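You operate a simulated robot arm through the tools that you are given. There is no shell and no other tool. Be economical: measure what you need, move in short steps, check, and stop when the job is done.

The job below is to be done with a simulated two-armed robot. You get a single attempt, and the scene is never put back.

JOB
Take the cap off the clear bottle and lay it down on the green mat.

The check looks at the end state, three seconds after you hand in, the way a careful person would. Anything else that was tipped, shoved, dropped, spilled or broken makes it a failure. A push-on lid holds only when it is set on centred and level and pressed home; a screw cap is set on level and turned clockwise until tight.

ROBOT AND FRAMES
Two 7-joint arms with two-finger parallel grippers on one trunk, on a base that drives. Base frame: it is fixed to the floor where the robot stands at the start and does not move with it; the origin is under the middle of the robot, x ahead of it, y to its left, z up. Readings come in m, degrees, newtons and seconds.
The left shoulder is at the start at [0.06, 0.147, 0.543], the right one opposite. With the tool pointing down near the work surface each hand reaches from about 0.1 to 0.6 m from the robot's upright axis, wherever it stands, measured 20 degrees to its own side. Payload 3.43 kg a hand.
Tool frame (each hand has its own): the origin (TCP) lies between the finger pads and is the grasp point; the fingertips stand 0.03 m ahead of it; z points along the fingers, y is the line along which they close. The gripper opens to 0.094 m. The fingers are 0.028 m wide and 0.01 m thick; the gripper's body (0.05 by 0.096 m) begins 0.055 m behind the TCP.
Orientation is told as [roll, pitch, yaw] about the base's x, y, z axes, in that order, counted from this pose: with the fingers straight down and closing along the base's y, the tool's x points along the base's -x, its y along +y and its z along -z.

CONTROLS
- The arms move only by the tool drive_tool. It takes "left_targets", "right_targets" or both (then of equal length, played together; a hand with none holds still); each is a list of rows, each an object (a shift or turn left out is 0, a gripper value left out holds the last) with "travel": the shift along the tool's x, y, z in units of 200 mm (1.0 is 200 mm), a list of three; "rot": the turn, a rotation vector about the tool's x, y, z in units of 90 degrees (1.0 is 90 degrees), a list of three; "claw": the opening, from 0 (shut) to 1 (fully open). In form: [{"travel": [x, y, z], "rot": [ax, ay, az], "claw": claw}, ...]. A call has 1 to 20 rows; each row is the pose to reach, as a shift and turn from the pose commanded when the call began, along the tool's axes at that moment. A call with a number of a shift or a turn outside -1 to 1 is refused whole. Each row takes 0.2 s and may step no farther than 0.05 m and 8.6 degrees from the row before; otherwise, or with a gripper value out of range, the whole call is refused. A pose out of reach is approached as far as the arm can. The call stops where the force on the tool passes 40 N (or 10 N more than at its start, if that is more) or the arm is blocked; 0.2 s more then pass. The fingers move at their own pace (about 0.072 m/s each) and stop on an object; they squeeze with about 22 N. The grip force told is the motor's: it shows also when the fingers shut on nothing. Time passes only in rows, and 0.2 s behind the last, so rows that repeat a pose let the fingers close. It gives the time, the measured TCP pose, the force on the tool (base axes), the opening and the grip force at its end, in the units of the frame above (readings bear some noise), with the torque about the TCP (base axes, N m) and any sound that the robot's microphone picked up.
- Cameras (640 x 400 px; columns grow to the right, rows downward): "scene" is now at [0.0609, 0.0132, 1.1938]; the picture's right is [0.16, -0.99, 0.00], its down [-0.40, -0.07, -0.91] and it looks along [0.90, 0.14, -0.41] (base axes); focal length 292 px, centre (320, 200). "left" rides on the left gripper at [0.076, -0.014, -0.103] in its tool frame; the picture's right is [0.18, 0.98, 0.00], its down [-0.75, 0.14, -0.64] and it looks along [-0.63, 0.12, 0.77] (tool axes); focal length 243 px, centre (320, 200). "right" rides on the right gripper at [0.076, 0.014, -0.103] in its tool frame; the picture's right is [-0.18, 0.98, 0.00], its down [-0.75, -0.14, -0.64] and it looks along [-0.63, -0.12, 0.77] (tool axes); focal length 243 px, centre (320, 200). There is no depth. A picture from a camera that has moved, and an enlarged one, comes with that camera's place and axes in the base frame and with its lens.
- capture(camera): a new picture of that camera. It takes no simulated time.
- move_column(by): slides the trunk up (or, below 0, down) by that many m; the arms and the scene camera ride with it, the base frame stays. It gives what a move gives, with no picture.
- roll_base(legs): drives the robot by 1 to 6 legs, each [ahead, left, turn to the left] in m, m and degrees, along the robot's own axes; the way and the turn of a leg run together, so that a leg with both is an arc; at most 1.5 m and 180 degrees a leg. The arms and the cameras ride along, it lands a little off, and it stops where it bumps. It gives what a move gives.
- aim_head(pan, tilt): turns the head with the scene camera to pan (to the left, within 86 degrees either way) and tilt (down, from -29 to 69), counted from straight ahead of the robot. It gives what a move gives.
- enlarge(camera, box): a new picture of the part [left, top, right, bottom] of that camera's present view, enlarged. It takes no simulated time.
- sign_off(): hands the job in; it is judged then, once.

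Go step by step. Nothing tells you exact positions but the pictures and the camera data: compare them with the known pose of the tool, close in by small moves and look again before you grip or let go. The budget is 120 turns and 88 pictures, counting those below and the enlarged ones. Unless the task says otherwise, let go and move clear before handing in, and close with one line.

The tools are called after "Emit:" as name(argument=value, ...) on one line, values as JSON. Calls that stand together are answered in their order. drive_tool: Moves the arms, as the interface text tells. Its arguments: {"type":"object","properties":{"left_targets":{"type":"array"},"right_targets":{"type":"array"}},"required":[]} The other tools are called the same way: move_column (by) slides the trunk up or down; roll_base (legs) drives the base; aim_head (pan, tilt) turns the head that bears the scene camera; capture (camera) takes a picture; enlarge (camera, box) takes an enlarged picture of a part of a camera's view; sign_off () hands the job in.

At the start:

```text
time_s: 0.0
left_tcp_pos: [0.2907, 0.246, 1.0001]
left_ee_rot: [0.0, 0.0, 0.0]
left_force: [1.3, 0.7, 0.0]
left_ft_torque: [-0.04, 0.02, -0.02]
left_finger_gap: 0.094
left_finger_force: 0.0
right_tcp_pos: [0.3088, -0.0449, 1.0]
right_ee_rot: [0.1, 0.1, 0.0]
right_force: [-0.3, 0.0, -0.2]
right_ft_torque: [0.01, 0.04, -0.01]
right_finger_gap: 0.094
right_finger_force: 0.1
trunk travel left (down, up): [-0.25, 0.0]
robot x, y, heading: [0.0015, 0.0008, -0.2]
head pan, tilt: [9.1, 24.2]
```

scene: 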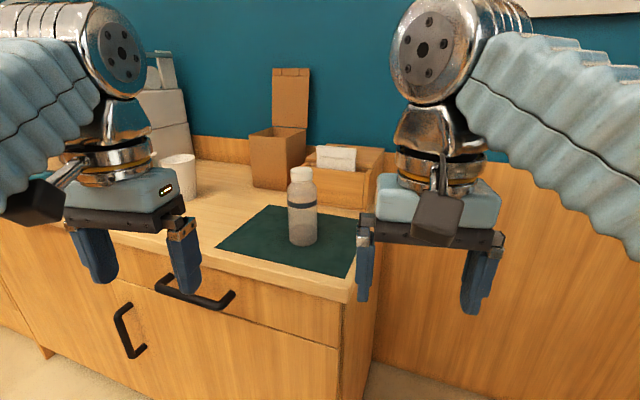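
right: 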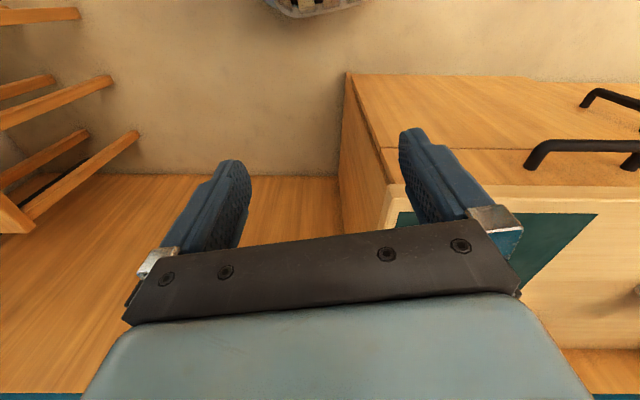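
left: 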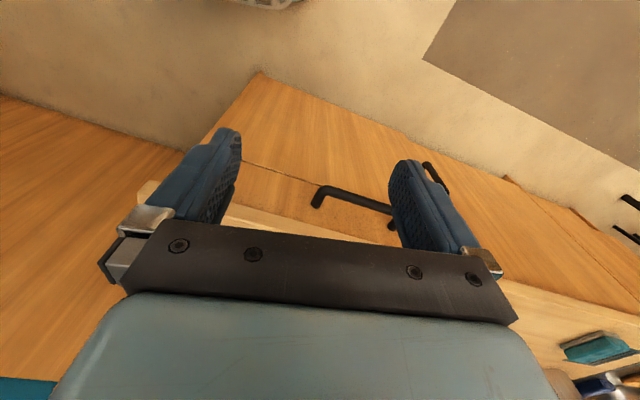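

I see a capped bottle standing on the green mat, on a counter ahead of the robot, with cartons behind it. I'll take a closer look at the bottle first.

Emit:
enlarge(camera="scene", box=[200, 140, 400, 300])

Emit:
move_column(by=-0.1)

Emit:
capture(camera="scene")

```text
2.50 times, centred on (300, 220) of scene
camera zoom: at [0.0609, 0.0132, 1.1938], right [0.16, -0.99, 0.0], down [-0.4, -0.07, -0.91], along [0.9, 0.14, -0.41], focal length 731 px, centre (370, 150)
```

zoom: 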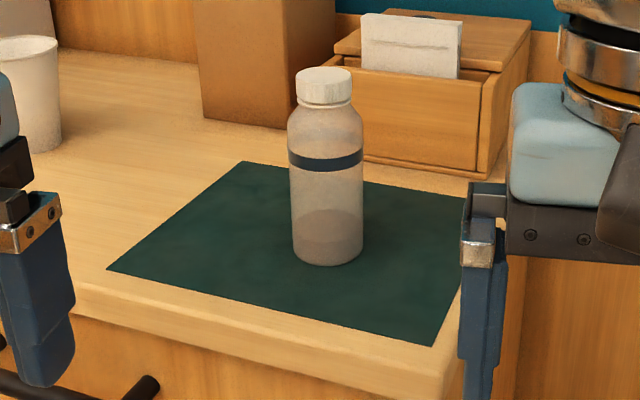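

```text
time_s: 1.3
left_tcp_pos: [0.2901, 0.2462, 0.9001]
left_ee_rot: [0.0, -0.1, -0.1]
left_force: [-0.9, 0.0, 1.0]
left_ft_torque: [0.02, 0.03, 0.03]
left_finger_gap: 0.0941
left_finger_force: 0.1
right_tcp_pos: [0.3079, -0.0447, 0.8997]
right_ee_rot: [0.0, -0.2, 0.0]
right_force: [-1.4, 0.4, -1.7]
right_ft_torque: [-0.03, 0.0, -0.02]
right_finger_gap: 0.094
right_finger_force: 0.1
trunk travel left (down, up): [-0.15, 0.1]
robot x, y, heading: [-0.0005, 0.0001, -0.1]
head pan, tilt: [9.1, 24.2]
```

```text
83 pictures are left
camera scene: at [0.0608, 0.0132, 1.0939], right [0.16, -0.99, 0.0], down [-0.4, -0.07, -0.91], along [0.9, 0.14, -0.41], focal length 292 px, centre (320, 200)
```

scene: 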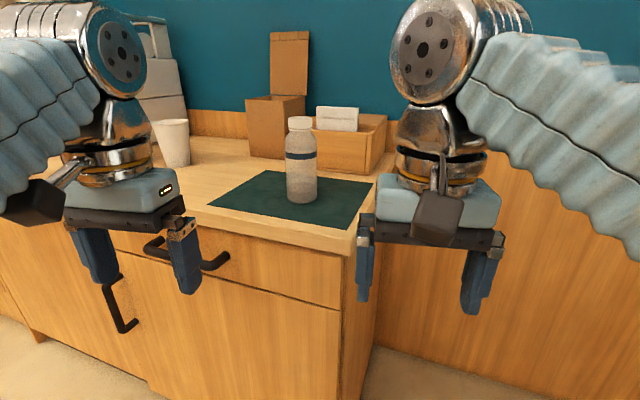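

The parallax from the trunk move should give the distance, so I enlarge the same area again.

Emit:
enlarge(camera="scene", box=[240, 100, 360, 220])

```text
3.33 times, centred on (300, 160) of scene
camera zoom: at [0.0608, 0.0132, 1.0939], right [0.16, -0.99, 0.0], down [-0.4, -0.07, -0.91], along [0.9, 0.14, -0.41], focal length 975 px, centre (387, 333)
```

zoom: 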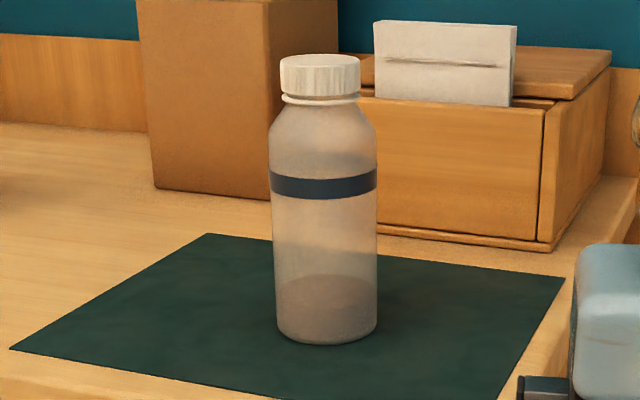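

Triangulating the two views puts the cap top near (0.615, 0.139, 1.007), with the cap about 45 mm wide and ribbed like a screw cap. The body is about 61 mm wide and the counter is at z≈0.837. I'll raise the trunk and drive closer so both hands can reach: one holds the body while the other unscrews.

Emit:
move_column(by=0.1)

Emit:
roll_base(legs=[[0.0, 0.13, 0], [0.1, 0, 0]])

Emit:
aim_head(pan=0, tilt=35)

Emit:
capture(camera="scene")

```text
time_s: 2.7
left_tcp_pos: [0.2893, 0.2466, 0.9999]
left_ee_rot: [-0.1, -0.1, 0.0]
left_force: [0.6, 0.0, -0.3]
left_ft_torque: [0.0, -0.01, 0.02]
left_finger_gap: 0.094
left_finger_force: 0.1
right_tcp_pos: [0.3096, -0.0452, 0.9997]
right_ee_rot: [0.1, -0.1, 0.0]
right_force: [-0.3, 0.2, 0.7]
right_ft_torque: [-0.02, 0.0, 0.01]
right_finger_gap: 0.0941
right_finger_force: 0.0
trunk travel left (down, up): [-0.25, 0.0]
robot x, y, heading: [-0.0022, -0.0027, -0.2]
head pan, tilt: [9.1, 24.2]
```

```text
time_s: 4.7
left_tcp_pos: [0.3944, 0.371, 1.0007]
left_ee_rot: [0.0, -0.1, -0.5]
left_force: [-0.4, 0.3, 0.1]
left_ft_torque: [0.01, 0.03, 0.02]
left_finger_gap: 0.094
left_finger_force: 0.1
right_tcp_pos: [0.41, 0.0808, 0.9995]
right_ee_rot: [0.1, 0.0, -0.4]
right_force: [-0.1, 0.3, 0.4]
right_ft_torque: [0.01, 0.0, 0.0]
right_finger_gap: 0.0941
right_finger_force: 0.0
trunk travel left (down, up): [-0.25, 0.0]
robot x, y, heading: [0.1009, 0.1285, -0.6]
head pan, tilt: [9.1, 24.2]
```

```text
time_s: 5.4
left_tcp_pos: [0.3937, 0.372, 0.9996]
left_ee_rot: [0.1, -0.1, -0.5]
left_force: [1.1, -0.4, 0.3]
left_ft_torque: [0.0, 0.01, -0.02]
left_finger_gap: 0.0939
left_finger_force: 0.0
right_tcp_pos: [0.4117, 0.08, 0.9988]
right_ee_rot: [0.1, -0.1, -0.6]
right_force: [-0.3, -0.7, -0.1]
right_ft_torque: [0.01, -0.03, 0.0]
right_finger_gap: 0.0939
right_finger_force: 0.0
trunk travel left (down, up): [-0.25, 0.0]
robot x, y, heading: [0.1042, 0.1301, -0.6]
head pan, tilt: [0.0, 35.0]
```

```text
81 pictures are left
camera scene: at [0.1604, 0.1254, 1.1768], right [-0.01, -1.0, 0.0], down [-0.57, 0.0, -0.82], along [0.82, -0.01, -0.57], focal length 292 px, centre (320, 200)
```

scene: 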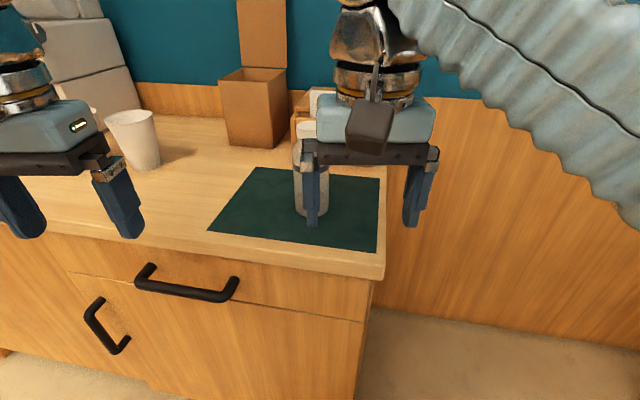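

The right hand hovers in front of the bottle. I'll move it to the right while yawing 50° to the left, then pitch its fingers toward horizontal so it can hold the bottle's body.

Emit:
drive_tool(right_targets=[{"travel": [0, -0.2, 0], "rot": [0, 0, -0.0926]}, {"travel": [0, -0.4, 0], "rot": [0, 0, -0.185]}, {"travel": [0, -0.6, 0], "rot": [0, 0, -0.278]}, {"travel": [0, -0.75, 0], "rot": [0, 0, -0.37]}, {"travel": [0, -0.75, 0], "rot": [0, 0, -0.463]}, {"travel": [0, -0.75, 0], "rot": [0, 0, -0.5556]}])

Emit:
drive_tool(right_targets=[{"rot": [0, -0.09, 0]}, {"rot": [0, -0.18, 0]}, {"rot": [0, -0.27, 0]}, {"rot": [0, -0.36, 0]}, {"rot": [0, -0.45, 0]}, {"rot": [0, -0.54, 0]}, {"rot": [0, -0.63, 0]}, {"rot": [0, -0.72, 0]}])

Emit:
capture(camera="scene")

Emit:
capture(camera="right")

```text
time_s: 6.8
left_tcp_pos: [0.3955, 0.3709, 0.9999]
left_ee_rot: [0.1, 0.0, -0.6]
left_force: [-0.3, 0.2, -0.1]
left_ft_torque: [0.0, 0.0, 0.0]
left_finger_gap: 0.094
left_finger_force: 0.1
right_tcp_pos: [0.4107, -0.0696, 0.999]
right_ee_rot: [0.1, 0.0, 49.6]
right_force: [0.5, -0.3, 0.2]
right_ft_torque: [-0.01, -0.03, -0.01]
right_finger_gap: 0.0938
right_finger_force: 0.0
trunk travel left (down, up): [-0.25, 0.0]
robot x, y, heading: [0.105, 0.1255, -0.5]
head pan, tilt: [0.0, 35.0]
```

```text
time_s: 8.6
left_tcp_pos: [0.3954, 0.3711, 0.9994]
left_ee_rot: [0.0, -0.1, -0.5]
left_force: [0.7, -0.4, 0.5]
left_ft_torque: [0.07, 0.05, -0.01]
left_finger_gap: 0.0939
left_finger_force: 0.0
right_tcp_pos: [0.4678, -0.023, 1.0101]
right_ee_rot: [-0.2, -65.0, 49.5]
right_force: [1.2, -0.2, 0.3]
right_ft_torque: [0.05, -0.01, 0.04]
right_finger_gap: 0.0942
right_finger_force: 0.0
right hand out of reach, approached as far as the arm can: row 5, 6, 7, 8
trunk travel left (down, up): [-0.25, 0.0]
robot x, y, heading: [0.1037, 0.1259, -0.6]
head pan, tilt: [0.0, 35.0]
```

```text
80 pictures are left
camera scene: at [0.1605, 0.1248, 1.1768], right [-0.01, -1.0, 0.0], down [-0.57, 0.01, -0.82], along [0.82, -0.01, -0.57], focal length 292 px, centre (320, 200)
```

scene: 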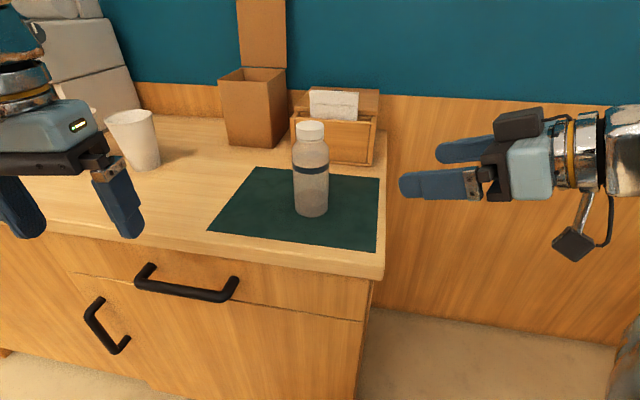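

```text
79 pictures are left
camera right: at [0.3744, -0.1072, 0.9855], right [-0.7, 0.7, 0.17], down [-0.06, -0.29, 0.95], along [0.71, 0.65, 0.25], focal length 243 px, centre (320, 200)
```

right: 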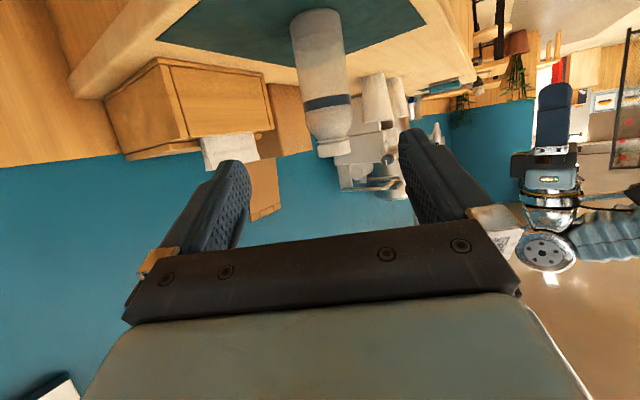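

The right hand now points at the bottle with a slight downward tilt. The arm stopped a little off its command, so I'll make a small test move along the tool axis to see what reference it uses.

Emit:
drive_tool(right_targets=[{"travel": [0.1, 0, 0.1]}])

```text
time_s: 9.0
left_tcp_pos: [0.3949, 0.3715, 1.0]
left_ee_rot: [-0.1, -0.1, -0.5]
left_force: [0.4, 0.4, -0.1]
left_ft_torque: [0.01, -0.03, 0.01]
left_finger_gap: 0.094
left_finger_force: 0.1
right_tcp_pos: [0.4725, -0.0168, 0.9848]
right_ee_rot: [-0.2, -65.0, 49.5]
right_force: [0.0, 0.4, -0.9]
right_ft_torque: [0.01, 0.0, 0.0]
right_finger_gap: 0.0941
right_finger_force: 0.1
trunk travel left (down, up): [-0.25, 0.0]
robot x, y, heading: [0.1062, 0.1271, -0.6]
head pan, tilt: [0.0, 35.0]
```

The shift is taken from the measured pose. Now I go to a standoff about 0.12 m short of the bottle at grip height.

Emit:
drive_tool(right_targets=[{"travel": [0.045, -0.009, 0.142]}, {"travel": [0.09, -0.018, 0.284]}, {"travel": [0.134, -0.027, 0.425]}, {"travel": [0.178, -0.036, 0.567]}, {"travel": [0.178, -0.036, 0.567]}])

Emit:
capture(camera="right")

Emit:
capture(camera="scene")

```text
time_s: 10.2
left_tcp_pos: [0.3952, 0.3717, 0.9998]
left_ee_rot: [0.0, -0.1, -0.5]
left_force: [-0.2, 0.4, 0.1]
left_ft_torque: [0.02, 0.01, 0.03]
left_finger_gap: 0.0939
left_finger_force: 0.0
right_tcp_pos: [0.5346, 0.0433, 0.901]
right_ee_rot: [-0.2, -64.9, 49.5]
right_force: [0.0, 0.2, -0.2]
right_ft_torque: [0.0, -0.02, 0.0]
right_finger_gap: 0.0941
right_finger_force: 0.1
trunk travel left (down, up): [-0.25, 0.0]
robot x, y, heading: [0.1012, 0.1252, -0.6]
head pan, tilt: [0.0, 35.0]
```

```text
78 pictures are left
camera right: at [0.4429, -0.0406, 0.8759], right [-0.7, 0.7, 0.17], down [-0.06, -0.29, 0.95], along [0.71, 0.65, 0.25], focal length 243 px, centre (320, 200)
```

right: 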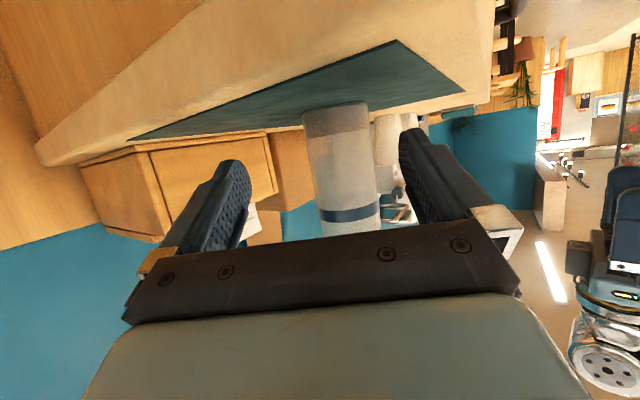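

```text
77 pictures are left
camera scene: at [0.1604, 0.1254, 1.1768], right [-0.01, -1.0, 0.0], down [-0.57, 0.0, -0.82], along [0.82, -0.01, -0.57], focal length 292 px, centre (320, 200)
```

scene: 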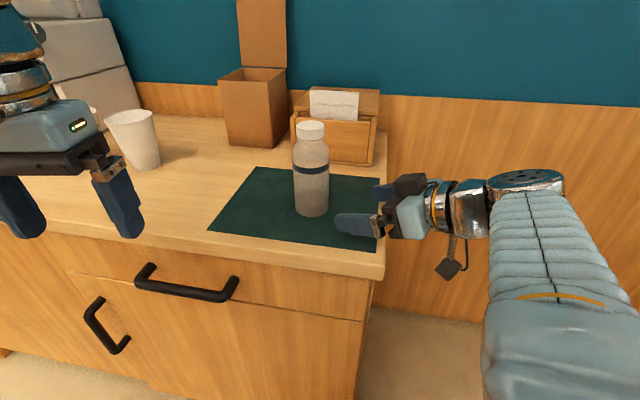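

The right hand is at standoff, and I check its lateral alignment with the bottle in an enlarged view before closing in.

Emit:
enlarge(camera="right", box=[220, 80, 460, 230])

Emit:
enlarge(camera="scene", box=[220, 100, 420, 260])

```text
2.67 times, centred on (340, 155) of right
camera zoom: at [0.4429, -0.0406, 0.8759], right [-0.7, 0.7, 0.17], down [-0.06, -0.29, 0.95], along [0.71, 0.65, 0.25], focal length 647 px, centre (267, 320)
```

zoom: 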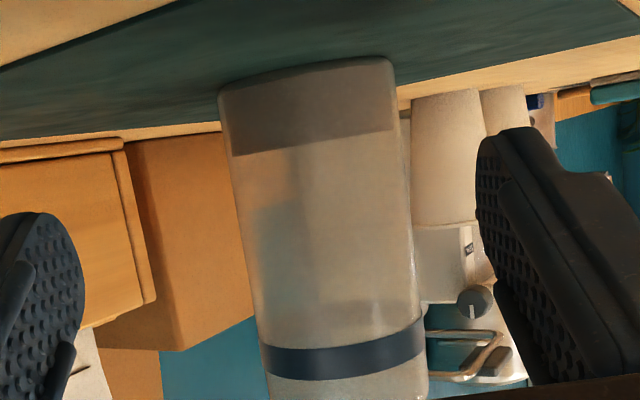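

```text
2.50 times, centred on (320, 180) of scene
camera zoom: at [0.1604, 0.1254, 1.1768], right [-0.01, -1.0, 0.0], down [-0.57, 0.0, -0.82], along [0.82, -0.01, -0.57], focal length 731 px, centre (320, 250)
```

zoom: 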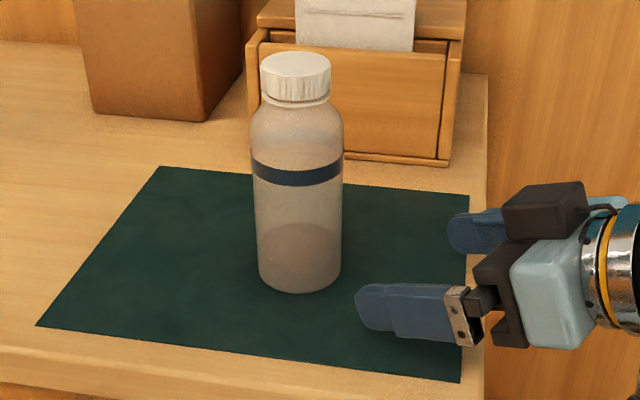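

The bottle sits about 12 mm left of the right hand's axis; my best estimate is now (0.600, 0.137). I correct sideways, raise slightly and advance about half way, then look again.

Emit:
drive_tool(right_targets=[{"travel": [-0.05, 0.06, -0.025]}, {"travel": [-0.1, 0.06, 0.09]}, {"travel": [-0.16, 0.06, 0.201]}, {"travel": [-0.16, 0.06, 0.201]}])

Emit:
capture(camera="right")

Emit:
enlarge(camera="scene", box=[220, 100, 420, 260])

```text
time_s: 11.2
left_tcp_pos: [0.3957, 0.3717, 0.9997]
left_ee_rot: [0.1, -0.1, -0.5]
left_force: [-0.2, 0.5, -0.2]
left_ft_torque: [0.02, -0.01, 0.01]
left_finger_gap: 0.0939
left_finger_force: 0.1
right_tcp_pos: [0.5589, 0.0912, 0.9151]
right_ee_rot: [0.0, -64.8, 49.6]
right_force: [-0.6, -0.4, -0.1]
right_ft_torque: [-0.01, -0.03, 0.02]
right_finger_gap: 0.0938
right_finger_force: 0.0
trunk travel left (down, up): [-0.25, 0.0]
robot x, y, heading: [0.1039, 0.1257, -0.5]
head pan, tilt: [0.0, 35.0]
```

```text
74 pictures are left
camera right: at [0.4673, 0.0065, 0.8906], right [-0.7, 0.7, 0.17], down [-0.06, -0.29, 0.95], along [0.71, 0.65, 0.25], focal length 243 px, centre (320, 200)
```

right: 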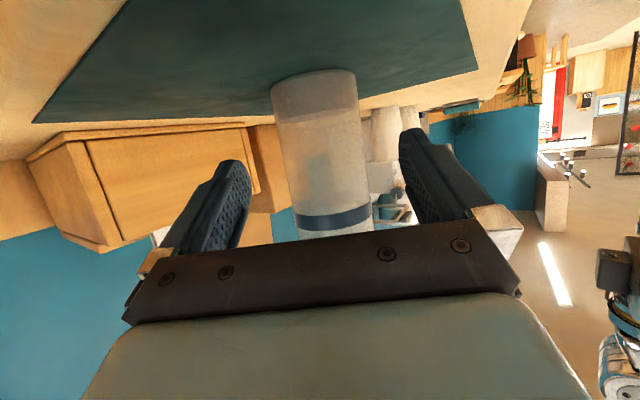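

```text
2.50 times, centred on (320, 180) of scene
camera zoom: at [0.1605, 0.1254, 1.1768], right [-0.01, -1.0, 0.0], down [-0.57, 0.0, -0.82], along [0.82, -0.01, -0.57], focal length 731 px, centre (320, 250)
```

zoom: 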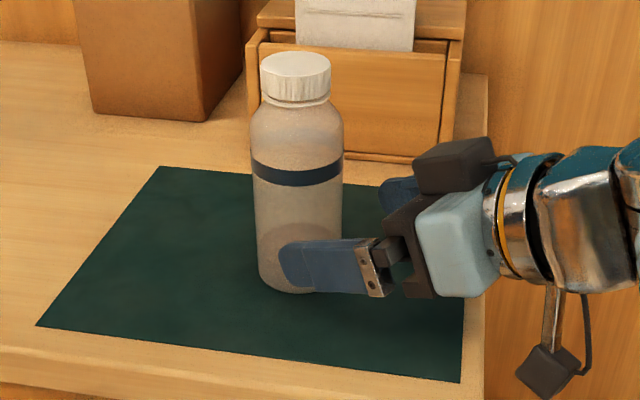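

The bottle is now centred between the fingers in the right camera. I advance the last 60 mm horizontally.

Emit:
drive_tool(right_targets=[{"travel": [-0.042, 0, 0.091]}, {"travel": [-0.085, 0, 0.181]}, {"travel": [-0.125, 0, 0.268]}, {"travel": [-0.125, 0, 0.268]}])

Emit:
capture(camera="right")

Emit:
enlarge(camera="scene", box=[220, 100, 420, 260])

```text
time_s: 12.2
left_tcp_pos: [0.3951, 0.3713, 1.0003]
left_ee_rot: [0.0, -0.1, -0.6]
left_force: [0.0, -0.1, 0.6]
left_ft_torque: [-0.02, 0.0, -0.01]
left_finger_gap: 0.0944
left_finger_force: 0.2
right_tcp_pos: [0.5952, 0.1347, 0.9159]
right_ee_rot: [-0.1, -64.9, 49.6]
right_force: [-1.1, -0.1, -0.2]
right_ft_torque: [-0.01, 0.0, -0.02]
right_finger_gap: 0.0939
right_finger_force: 0.1
trunk travel left (down, up): [-0.25, 0.0]
robot x, y, heading: [0.1006, 0.1262, -0.6]
head pan, tilt: [0.0, 35.0]
```

```text
72 pictures are left
camera right: at [0.5038, 0.0509, 0.8911], right [-0.7, 0.7, 0.17], down [-0.06, -0.29, 0.95], along [0.71, 0.65, 0.25], focal length 243 px, centre (320, 200)
```

right: 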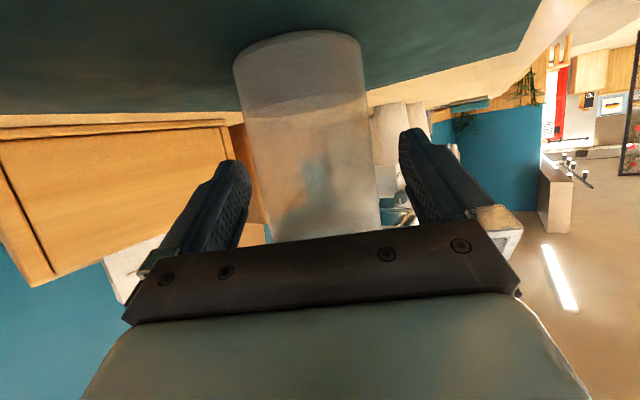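

```text
2.50 times, centred on (320, 180) of scene
camera zoom: at [0.1604, 0.1254, 1.1768], right [-0.01, -1.0, 0.0], down [-0.57, 0.0, -0.82], along [0.82, -0.01, -0.57], focal length 731 px, centre (320, 250)
```

zoom: 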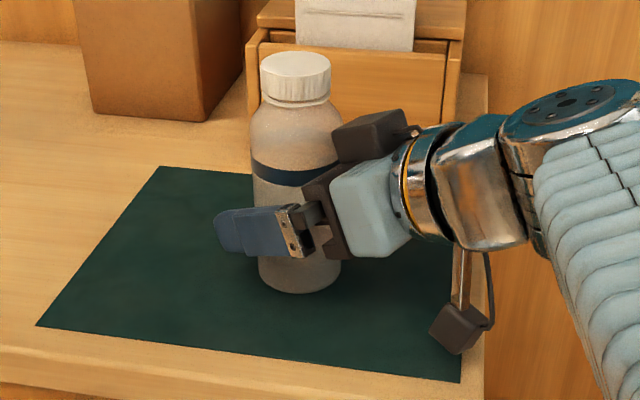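

The bottle is centred in the right gripper, so I close on the body.

Emit:
drive_tool(right_targets=[{"claw": 0.55}, {"claw": 0.55}, {"claw": 0.4}, {"claw": 0.4}])

Emit:
enlarge(camera="scene", box=[220, 100, 420, 260])

```text
time_s: 13.2
left_tcp_pos: [0.3945, 0.3713, 1.0]
left_ee_rot: [0.0, -0.1, -0.5]
left_force: [0.8, -0.1, -1.6]
left_ft_torque: [-0.03, -0.03, 0.01]
left_finger_gap: 0.0939
left_finger_force: 0.0
right_tcp_pos: [0.5948, 0.1347, 0.9153]
right_ee_rot: [-0.1, -65.0, 49.7]
right_force: [1.1, -0.6, 2.0]
right_ft_torque: [0.08, 0.03, -0.02]
right_finger_gap: 0.0651
right_finger_force: 21.5
trunk travel left (down, up): [-0.25, 0.0]
robot x, y, heading: [0.1025, 0.1265, -0.8]
head pan, tilt: [0.0, 35.0]
```

```text
2.50 times, centred on (320, 180) of scene
camera zoom: at [0.1604, 0.1254, 1.1768], right [-0.01, -1.0, 0.0], down [-0.57, 0.0, -0.82], along [0.82, -0.01, -0.57], focal length 731 px, centre (320, 250)
```

zoom: 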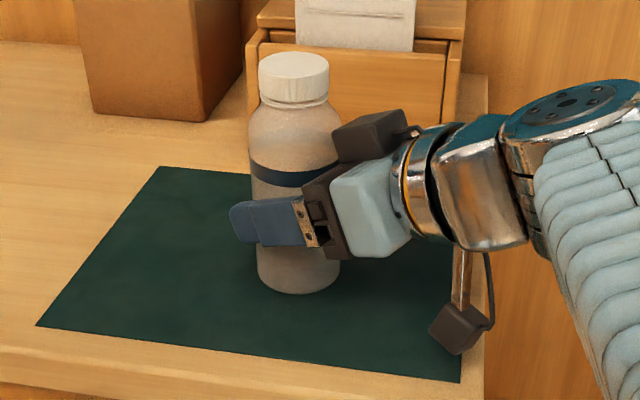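

The right hand holds the bottle (gap 65 mm, 21.5 N). Now I raise the left hand and bring it partway over the cap.

Emit:
drive_tool(left_targets=[{"travel": [0, 0, -0.24]}, {"travel": [0, 0, -0.48]}, {"travel": [0, 0, -0.6]}, {"travel": [-0.16, -0.18, -0.6]}, {"travel": [-0.32, -0.36, -0.6]}, {"travel": [-0.48, -0.54, -0.6]}, {"travel": [-0.64, -0.72, -0.6]}, {"travel": [-0.64, -0.72, -0.6]}])

Emit:
capture(camera="left")

Emit:
capture(camera="scene")

```text
time_s: 15.0
left_tcp_pos: [0.5331, 0.2802, 0.9898]
left_ee_rot: [0.0, -0.3, -0.5]
left_force: [0.5, -0.7, -0.2]
left_ft_torque: [0.04, -0.01, 0.0]
left_finger_gap: 0.094
left_finger_force: 0.0
left hand out of reach, approached as far as the arm can: row 1, 2, 3, 4, 5, 6, 7, 8
right_tcp_pos: [0.594, 0.1339, 0.9155]
right_ee_rot: [0.0, -64.9, 49.4]
right_force: [0.0, 1.0, 0.5]
right_ft_torque: [-0.08, 0.04, 0.01]
right_finger_gap: 0.065
right_finger_force: 21.6
trunk travel left (down, up): [-0.25, 0.0]
robot x, y, heading: [0.1019, 0.1288, -0.6]
head pan, tilt: [0.0, 35.0]
```

```text
69 pictures are left
camera left: at [0.4568, 0.2668, 1.0912], right [-0.17, 0.98, 0.0], down [0.75, 0.13, 0.65], along [0.64, 0.11, -0.76], focal length 243 px, centre (320, 200)
```

left: 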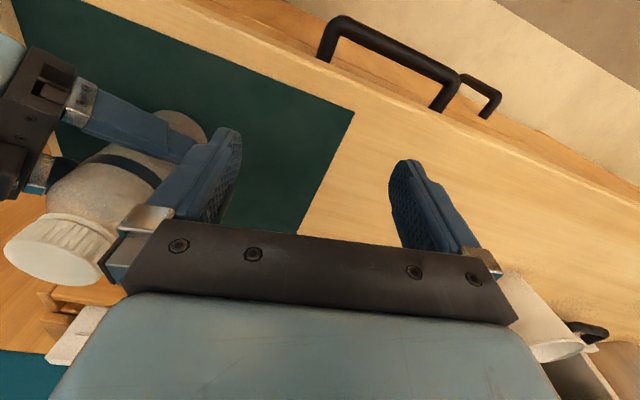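

```text
68 pictures are left
camera scene: at [0.1597, 0.1245, 1.1768], right [-0.01, -1.0, 0.0], down [-0.57, 0.01, -0.82], along [0.82, -0.01, -0.57], focal length 292 px, centre (320, 200)
```

scene: 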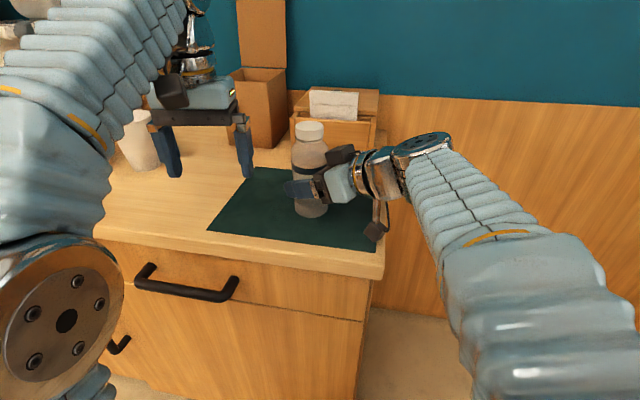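

The left hand with fingers straight down can't get above z≈0.99 here, so it can't come over the cap that way. I'll tilt the left hand about 35° instead. The right gripper's housing also stands close to the cap, so I'll re-grip the bottle nearer the fingertips, 18 mm back.

Emit:
drive_tool(right_targets=[{"claw": 0.85}, {"claw": 0.85}, {"claw": 0.85}, {"travel": [0.019, 0, -0.04], "claw": 0.85}, {"travel": [0.038, 0, -0.0815], "claw": 0.85}, {"travel": [0.038, 0, -0.0815], "claw": 0.6}, {"travel": [0.038, 0, -0.0815], "claw": 0.4}, {"travel": [0.038, 0, -0.0815], "claw": 0.4}])

Emit:
enlarge(camera="scene", box=[220, 100, 420, 260])

```text
time_s: 16.8
left_tcp_pos: [0.535, 0.2815, 0.9893]
left_ee_rot: [0.0, -0.2, -0.4]
left_force: [-0.1, -0.2, 0.3]
left_ft_torque: [0.02, 0.03, 0.0]
left_finger_gap: 0.094
left_finger_force: 0.1
right_tcp_pos: [0.5824, 0.1227, 0.915]
right_ee_rot: [0.0, -65.0, 49.5]
right_force: [-0.5, -0.6, 0.6]
right_ft_torque: [0.03, 0.07, -0.01]
right_finger_gap: 0.0608
right_finger_force: 21.6
trunk travel left (down, up): [-0.25, 0.0]
robot x, y, heading: [0.1044, 0.1265, -0.7]
head pan, tilt: [0.0, 35.0]
```

```text
2.50 times, centred on (320, 180) of scene
camera zoom: at [0.1604, 0.1254, 1.1768], right [-0.01, -1.0, 0.0], down [-0.57, 0.0, -0.82], along [0.82, -0.01, -0.57], focal length 731 px, centre (320, 250)
```

zoom: 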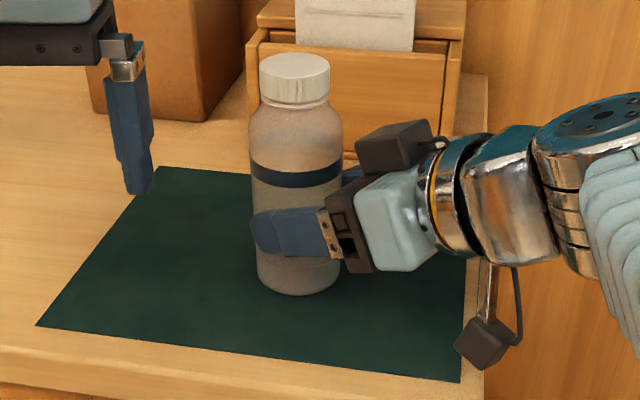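

The bottle is held 8 mm behind the fingertips and still stands upright; the cap top is near (0.595, 0.137, 1.010). Now I tilt the left hand 35° forward and then swing it 60° clockwise about vertical.

Emit:
drive_tool(left_targets=[{"rot": [0, -0.078, 0]}, {"rot": [0, -0.156, 0]}, {"rot": [0, -0.233, 0]}, {"rot": [0, -0.311, 0]}, {"rot": [0, -0.389, 0]}, {"rot": [0, -0.389, 0]}])

Emit:
drive_tool(left_targets=[{"rot": [0.048, 0, 0.068]}, {"rot": [0.096, 0, 0.137]}, {"rot": [0.143, 0, 0.205]}, {"rot": [0.191, 0, 0.273]}, {"rot": [0.239, 0, 0.341]}, {"rot": [0.287, 0, 0.41]}, {"rot": [0.334, 0, 0.478]}, {"rot": [0.382, 0, 0.546]}, {"rot": [0.382, 0, 0.546], "claw": 0.72}])

Emit:
capture(camera="scene")

```text
time_s: 18.2
left_tcp_pos: [0.5479, 0.2791, 0.989]
left_ee_rot: [0.1, -35.1, -0.5]
left_force: [0.3, 0.3, -0.2]
left_ft_torque: [0.0, 0.03, 0.0]
left_finger_gap: 0.0941
left_finger_force: 0.0
right_tcp_pos: [0.5821, 0.1217, 0.915]
right_ee_rot: [0.0, -64.9, 49.5]
right_force: [-0.4, 0.6, 0.6]
right_ft_torque: [0.02, 0.08, -0.01]
right_finger_gap: 0.0607
right_finger_force: 21.7
trunk travel left (down, up): [-0.25, 0.0]
robot x, y, heading: [0.1043, 0.1243, -0.3]
head pan, tilt: [0.0, 35.0]
```

```text
time_s: 20.2
left_tcp_pos: [0.5504, 0.2786, 0.9889]
left_ee_rot: [0.1, -35.1, -60.7]
left_force: [-0.8, -0.1, 0.0]
left_ft_torque: [-0.01, -0.02, 0.0]
left_finger_gap: 0.0679
left_finger_force: 0.1
right_tcp_pos: [0.5825, 0.1228, 0.9146]
right_ee_rot: [0.0, -64.9, 49.5]
right_force: [-0.6, 0.2, 0.8]
right_ft_torque: [-0.05, 0.0, -0.01]
right_finger_gap: 0.0608
right_finger_force: 22.3
trunk travel left (down, up): [-0.25, 0.0]
robot x, y, heading: [0.1002, 0.127, -0.4]
head pan, tilt: [0.0, 35.0]
```

```text
66 pictures are left
camera scene: at [0.1604, 0.1254, 1.1768], right [-0.01, -1.0, 0.0], down [-0.57, 0.0, -0.82], along [0.82, -0.01, -0.57], focal length 292 px, centre (320, 200)
```

scene: 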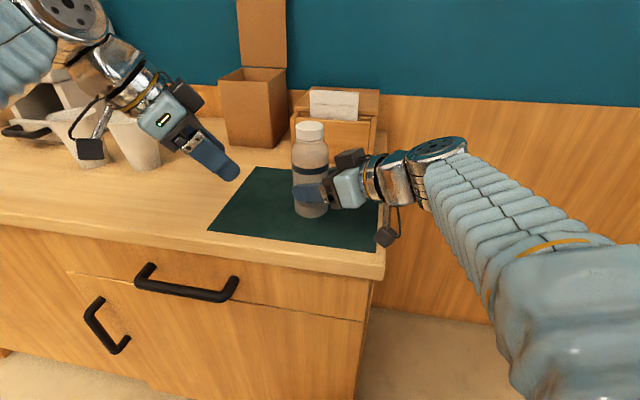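

The left hand reached the tilted pose. I move it to a standoff about 8 cm from the cap at grip height and narrow its opening to about 60 mm.

Emit:
drive_tool(left_targets=[{"travel": [-0.148, -0.075, 0.021], "claw": 0.64}, {"travel": [-0.295, -0.149, 0.042], "claw": 0.64}, {"travel": [-0.295, -0.149, 0.042], "claw": 0.64}])

Emit:
capture(camera="left")

Emit:
enlarge(camera="scene", box=[220, 80, 420, 240])

```text
time_s: 21.0
left_tcp_pos: [0.5476, 0.2173, 1.0169]
left_ee_rot: [0.1, -35.0, -60.5]
left_force: [0.7, 0.0, -0.4]
left_ft_torque: [0.01, -0.04, -0.02]
left_finger_gap: 0.0603
left_finger_force: 0.0
right_tcp_pos: [0.5838, 0.1216, 0.9152]
right_ee_rot: [0.0, -64.9, 49.5]
right_force: [0.4, 0.2, -0.7]
right_ft_torque: [0.01, 0.01, 0.03]
right_finger_gap: 0.0607
right_finger_force: 22.2
trunk travel left (down, up): [-0.25, 0.0]
robot x, y, heading: [0.1039, 0.1222, -0.8]
head pan, tilt: [0.0, 35.0]
```

```text
65 pictures are left
camera left: at [0.4757, 0.3163, 1.0576], right [0.78, 0.62, -0.1], down [0.24, -0.15, 0.96], along [0.58, -0.77, -0.27], focal length 243 px, centre (320, 200)
```

left: 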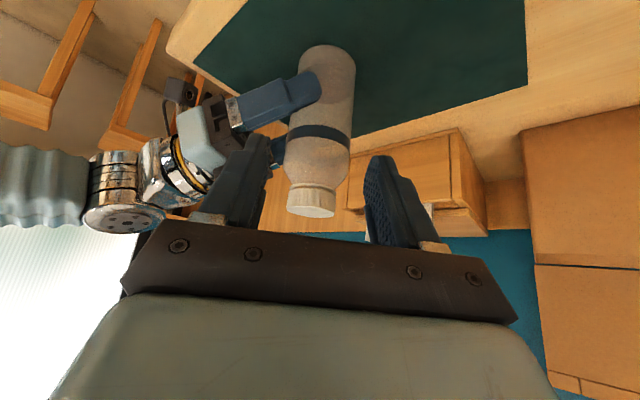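

```text
2.50 times, centred on (320, 160) of scene
camera zoom: at [0.1604, 0.1254, 1.1767], right [-0.01, -1.0, 0.0], down [-0.57, 0.0, -0.82], along [0.82, -0.01, -0.57], focal length 731 px, centre (320, 300)
```

zoom: 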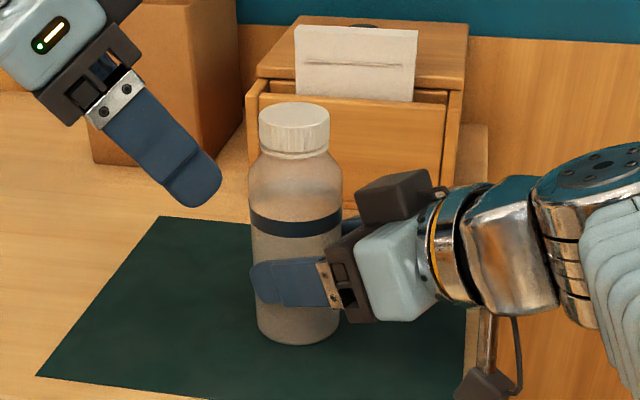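

The left camera shows the cap about 4.5 mm to the tool's +y side and at the right height. I correct that and advance 5 cm, then look again.

Emit:
drive_tool(left_targets=[{"travel": [-0.07, 0.023, 0.048]}, {"travel": [-0.14, 0.023, 0.096]}, {"travel": [-0.205, 0.023, 0.144]}, {"travel": [-0.205, 0.023, 0.144]}])

Emit:
enlarge(camera="left", box=[200, 100, 440, 250])

Emit:
enlarge(camera="scene", box=[220, 80, 420, 240])

```text
time_s: 22.0
left_tcp_pos: [0.5783, 0.1783, 1.0173]
left_ee_rot: [0.1, -35.0, -60.6]
left_force: [0.0, 0.1, 0.1]
left_ft_torque: [0.0, -0.01, -0.02]
left_finger_gap: 0.0605
left_finger_force: 0.1
right_tcp_pos: [0.5833, 0.1219, 0.9147]
right_ee_rot: [0.0, -64.9, 49.5]
right_force: [1.0, 0.5, 0.0]
right_ft_torque: [-0.03, -0.04, -0.02]
right_finger_gap: 0.0609
right_finger_force: 21.7
trunk travel left (down, up): [-0.25, 0.0]
robot x, y, heading: [0.1009, 0.1263, -0.4]
head pan, tilt: [0.0, 35.0]
```

```text
2.67 times, centred on (320, 175) of left
camera zoom: at [0.5053, 0.2756, 1.0564], right [0.78, 0.62, -0.1], down [0.24, -0.15, 0.96], along [0.57, -0.77, -0.27], focal length 647 px, centre (320, 267)
```

zoom: 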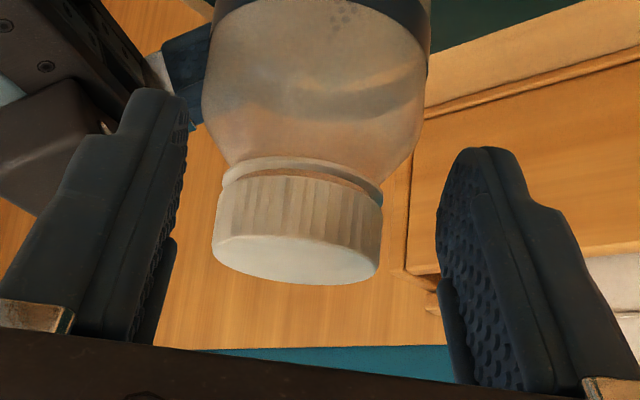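

```text
2.50 times, centred on (320, 160) of scene
camera zoom: at [0.1604, 0.1254, 1.1768], right [-0.01, -1.0, 0.0], down [-0.57, 0.0, -0.82], along [0.82, -0.01, -0.57], focal length 731 px, centre (320, 300)
```

zoom: 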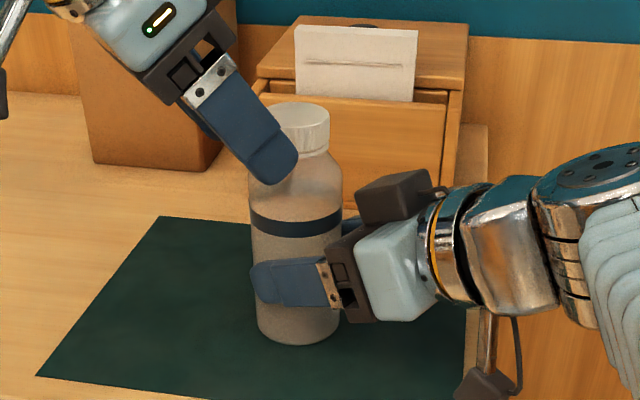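

The cap is centred within about 1 mm, so I advance the final 30 mm.

Emit:
drive_tool(left_targets=[{"travel": [-0.06, -0.005, 0.043]}, {"travel": [-0.123, -0.006, 0.086]}, {"travel": [-0.123, -0.006, 0.086]}])

Emit:
enlarge(camera="left", box=[200, 100, 440, 250])

Emit:
enlarge(camera="scene", box=[260, 80, 380, 180])

```text
time_s: 22.8
left_tcp_pos: [0.5927, 0.1494, 1.014]
left_ee_rot: [0.2, -35.0, -60.5]
left_force: [0.1, -1.1, -0.3]
left_ft_torque: [0.01, 0.01, 0.01]
left_finger_gap: 0.0602
left_finger_force: 0.0
right_tcp_pos: [0.5838, 0.1227, 0.9151]
right_ee_rot: [0.0, -64.8, 49.5]
right_force: [0.1, 0.3, -0.6]
right_ft_torque: [0.01, 0.02, 0.05]
right_finger_gap: 0.0608
right_finger_force: 21.7
trunk travel left (down, up): [-0.25, 0.0]
robot x, y, heading: [0.1007, 0.132, -0.4]
head pan, tilt: [0.0, 35.0]
```

```text
2.67 times, centred on (320, 175) of left
camera zoom: at [0.52, 0.2488, 1.0556], right [0.78, 0.62, -0.1], down [0.24, -0.15, 0.96], along [0.58, -0.77, -0.27], focal length 647 px, centre (320, 267)
```

zoom: 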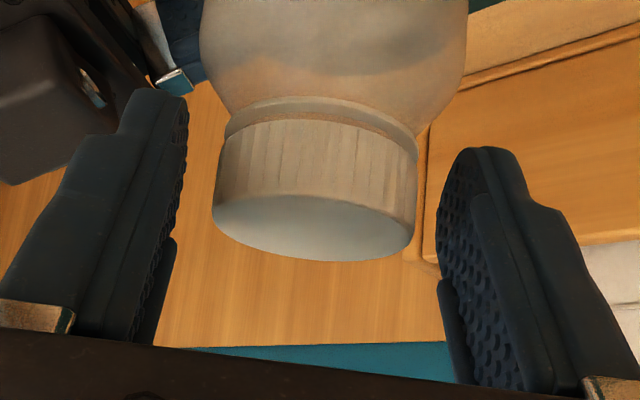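

```text
4.00 times, centred on (320, 130) of scene
camera zoom: at [0.1604, 0.1254, 1.1768], right [-0.01, -1.0, 0.0], down [-0.57, 0.0, -0.82], along [0.82, -0.01, -0.57], focal length 1170 px, centre (320, 480)
```

zoom: 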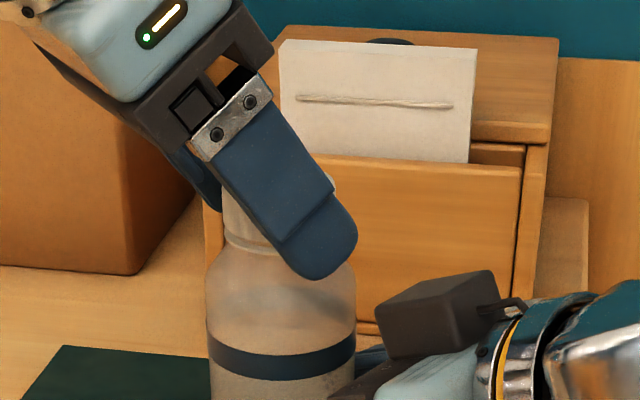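

The cap is centred between the left fingers and sits about 3 mm higher than I assumed. I raise the hand 3 mm and close on the cap.

Emit:
drive_tool(left_targets=[{"travel": [-0.009, 0, -0.012], "claw": 0.64}, {"travel": [-0.009, 0, -0.012], "claw": 0.5}, {"travel": [-0.009, 0, -0.012], "claw": 0.3}, {"travel": [-0.009, 0, -0.012], "claw": 0.3}])

Emit:
enlarge(camera="scene", box=[260, 80, 380, 180])

Emit:
enlarge(camera="left", box=[200, 100, 440, 250])

```text
time_s: 23.8
left_tcp_pos: [0.593, 0.15, 1.0196]
left_ee_rot: [0.1, -35.1, -60.5]
left_force: [-1.7, -1.3, 0.8]
left_ft_torque: [-0.01, 0.04, -0.02]
left_finger_gap: 0.0419
left_finger_force: 22.6
right_tcp_pos: [0.582, 0.1223, 0.9142]
right_ee_rot: [0.0, -64.8, 49.5]
right_force: [3.1, 1.0, 0.2]
right_ft_torque: [-0.07, 0.18, -0.04]
right_finger_gap: 0.0609
right_finger_force: 22.0
trunk travel left (down, up): [-0.25, 0.0]
robot x, y, heading: [0.1065, 0.1269, -0.7]
head pan, tilt: [0.0, 35.0]
```

```text
4.00 times, centred on (320, 130) of scene
camera zoom: at [0.1604, 0.1254, 1.1768], right [-0.01, -1.0, 0.0], down [-0.57, 0.0, -0.82], along [0.82, -0.01, -0.57], focal length 1170 px, centre (320, 480)
```

zoom: 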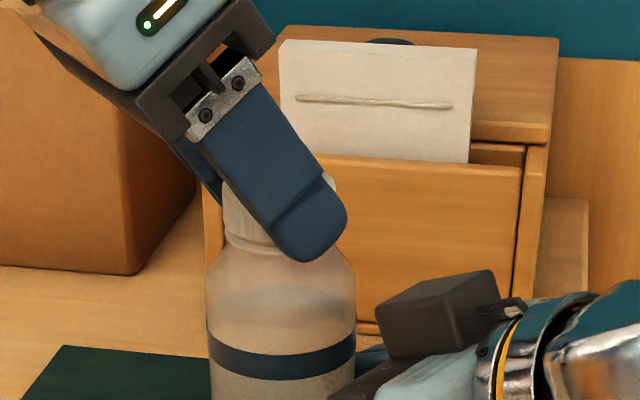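

```text
2.67 times, centred on (320, 175) of left
camera zoom: at [0.5202, 0.2483, 1.0592], right [0.78, 0.62, -0.1], down [0.24, -0.15, 0.96], along [0.57, -0.77, -0.27], focal length 647 px, centre (320, 267)
```

zoom: 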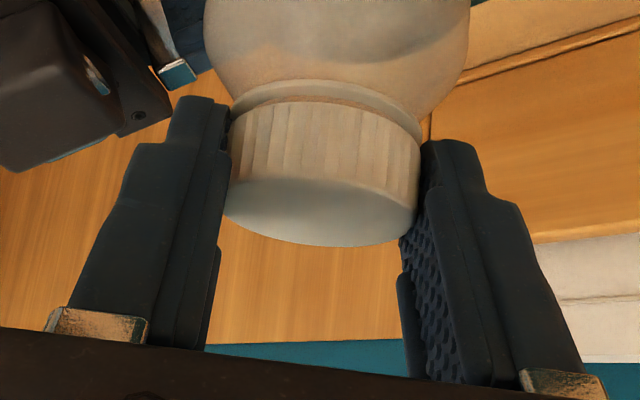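

The cap is gripped (gap 42 mm, 22.6 N). I start unscrewing counter-clockwise, swinging the hand 30° about the bottle's axis and watching the forces.

Emit:
drive_tool(left_targets=[{"travel": [-0.0004, -0.0082, 0.0003], "rot": [-0.0478, 0, -0.0683]}, {"travel": [-0.0018, -0.0163, 0.0012], "rot": [-0.0957, 0, -0.1365]}, {"travel": [-0.0039, -0.0241, 0.0028], "rot": [-0.1435, 0, -0.2048]}, {"travel": [-0.0069, -0.0315, 0.0048], "rot": [-0.1913, 0, -0.273]}])

Emit:
enlarge(camera="scene", box=[240, 80, 400, 220])

```text
time_s: 24.8
left_tcp_pos: [0.5876, 0.1462, 1.0202]
left_ee_rot: [0.0, -35.1, -30.3]
left_force: [3.7, 0.7, -1.0]
left_ft_torque: [0.09, -0.11, 0.05]
left_finger_gap: 0.042
left_finger_force: 22.1
right_tcp_pos: [0.5832, 0.1223, 0.9148]
right_ee_rot: [0.1, -64.9, 49.6]
right_force: [-4.1, -2.0, -0.2]
right_ft_torque: [0.0, -0.36, 0.04]
right_finger_gap: 0.0606
right_finger_force: 21.6
trunk travel left (down, up): [-0.25, 0.0]
robot x, y, heading: [0.1062, 0.1282, -0.6]
head pan, tilt: [0.0, 35.0]
```

```text
2.86 times, centred on (320, 150) of scene
camera zoom: at [0.1605, 0.1254, 1.1767], right [-0.01, -1.0, 0.0], down [-0.57, 0.0, -0.82], along [0.82, -0.01, -0.57], focal length 835 px, centre (320, 343)
```

zoom: 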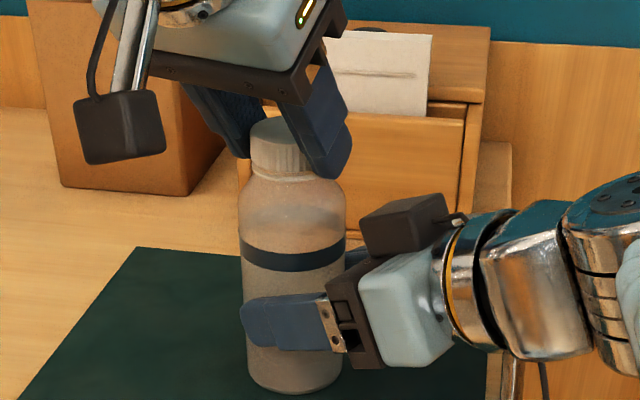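

The forces are small and the bottle holds still. I continue 45° further with a slight rise for the thread.

Emit:
drive_tool(left_targets=[{"travel": [-0.0007, -0.0082, -0.0001], "rot": [-0.0478, 0, -0.0683]}, {"travel": [-0.0024, -0.0163, 0.0004], "rot": [-0.0957, 0, -0.1365]}, {"travel": [-0.0048, -0.0241, 0.0016], "rot": [-0.1435, 0, -0.2048]}, {"travel": [-0.008, -0.0315, 0.0031], "rot": [-0.1913, 0, -0.273]}, {"travel": [-0.0122, -0.0384, 0.0054], "rot": [-0.2392, 0, -0.3413]}, {"travel": [-0.0168, -0.0445, 0.0081], "rot": [-0.287, 0, -0.4095]}])

Emit:
enlarge(camera="scene", box=[240, 80, 400, 220])

Emit:
enlarge(camera="left", box=[200, 100, 440, 250])

```text
time_s: 26.2
left_tcp_pos: [0.5865, 0.1355, 1.0222]
left_ee_rot: [0.0, -35.1, 14.5]
left_force: [3.8, 3.3, -5.3]
left_ft_torque: [0.18, -0.16, 0.01]
left_finger_gap: 0.0419
left_finger_force: 21.8
right_tcp_pos: [0.5836, 0.1217, 0.9151]
right_ee_rot: [0.0, -65.0, 49.6]
right_force: [-3.9, -3.2, 4.2]
right_ft_torque: [0.23, -0.25, 0.04]
right_finger_gap: 0.0607
right_finger_force: 22.2
trunk travel left (down, up): [-0.25, 0.0]
robot x, y, heading: [0.1027, 0.1277, -0.6]
head pan, tilt: [0.0, 35.0]
```

```text
2.86 times, centred on (320, 150) of scene
camera zoom: at [0.1605, 0.1255, 1.1767], right [-0.01, -1.0, 0.0], down [-0.57, 0.0, -0.82], along [0.82, -0.01, -0.57], focal length 835 px, centre (320, 343)
```

zoom: 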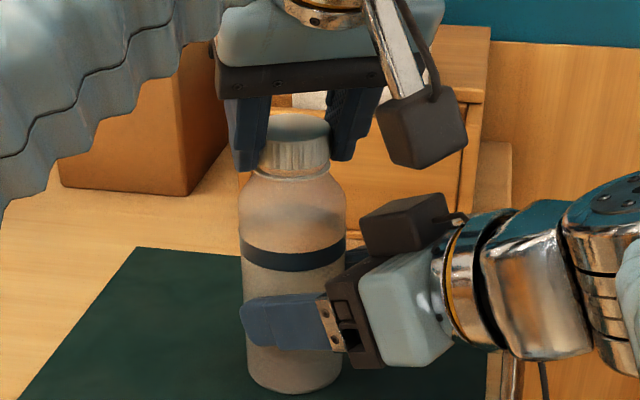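

```text
2.67 times, centred on (320, 175) of left
camera zoom: at [0.4724, 0.0917, 1.0611], right [-0.39, 0.91, -0.11], down [0.2, 0.2, 0.96], along [0.9, 0.36, -0.26], focal length 647 px, centre (320, 267)
```

zoom: 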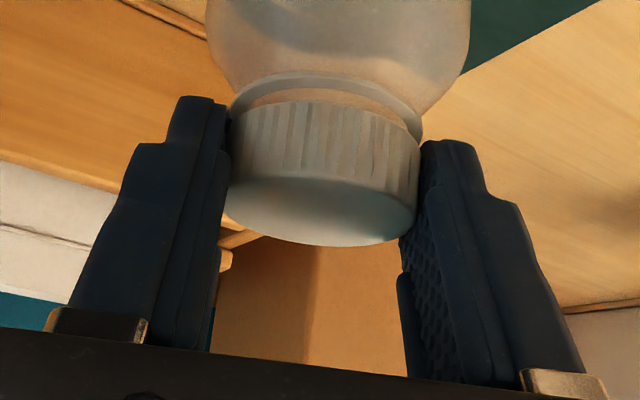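

The cap turns with the fingers and the gap to its ring has widened slightly. I release, swing back 75° slightly raised, and grip again.

Emit:
drive_tool(left_targets=[{"claw": 0.64}, {"claw": 0.64}, {"travel": [-0.0172, 0, -0.0246], "claw": 0.64}, {"travel": [-0.0176, 0.0082, -0.0243], "rot": [0.0478, 0, 0.0683]}, {"travel": [-0.019, 0.0163, -0.0234], "rot": [0.0957, 0, 0.1365]}, {"travel": [-0.0211, 0.0241, -0.0218], "rot": [0.1435, 0, 0.2048]}, {"travel": [-0.0241, 0.0315, -0.0198], "rot": [0.1913, 0, 0.273]}, {"travel": [-0.0279, 0.0384, -0.0171], "rot": [0.2392, 0, 0.3413]}, {"travel": [-0.0323, 0.0445, -0.014], "rot": [0.287, 0, 0.4095]}, {"travel": [-0.0374, 0.05, -0.0105], "rot": [0.3348, 0, 0.4778]}, {"travel": [-0.043, 0.0546, -0.0065], "rot": [0.3827, 0, 0.546]}, {"travel": [-0.049, 0.0582, -0.0023], "rot": [0.4305, 0, 0.6143]}, {"travel": [-0.0554, 0.0609, 0.0022], "rot": [0.4783, 0, 0.6825]}, {"travel": [-0.0382, 0.0609, 0.0268], "rot": [0.4783, 0, 0.6825]}, {"travel": [-0.0382, 0.0609, 0.0268], "rot": [0.4783, 0, 0.6825]}])

Emit:
enlarge(camera="left", box=[200, 100, 440, 250])

```text
time_s: 29.4
left_tcp_pos: [0.593, 0.1506, 1.0198]
left_ee_rot: [0.2, -35.1, -60.7]
left_force: [0.3, 0.0, -0.4]
left_ft_torque: [0.03, -0.01, 0.02]
left_finger_gap: 0.0603
left_finger_force: 0.2
right_tcp_pos: [0.5823, 0.1221, 0.9148]
right_ee_rot: [0.0, -64.9, 49.4]
right_force: [-0.1, 0.2, 1.5]
right_ft_torque: [-0.01, -0.03, 0.0]
right_finger_gap: 0.0605
right_finger_force: 21.6
trunk travel left (down, up): [-0.25, 0.0]
robot x, y, heading: [0.1023, 0.1242, -0.6]
head pan, tilt: [0.0, 35.0]
```

```text
2.67 times, centred on (320, 175) of left
camera zoom: at [0.5204, 0.2484, 1.0595], right [0.78, 0.62, -0.1], down [0.24, -0.15, 0.96], along [0.57, -0.77, -0.26], focal length 647 px, centre (320, 267)
```

zoom: 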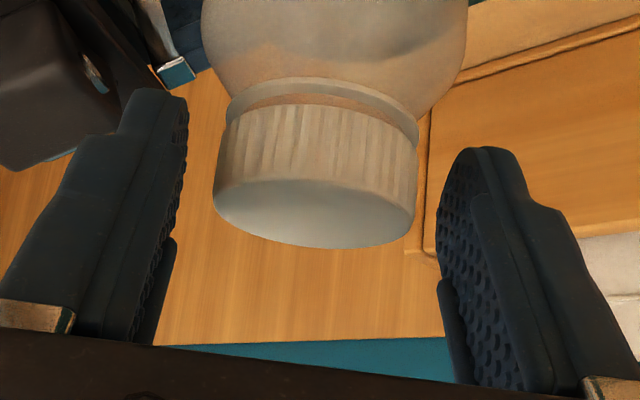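

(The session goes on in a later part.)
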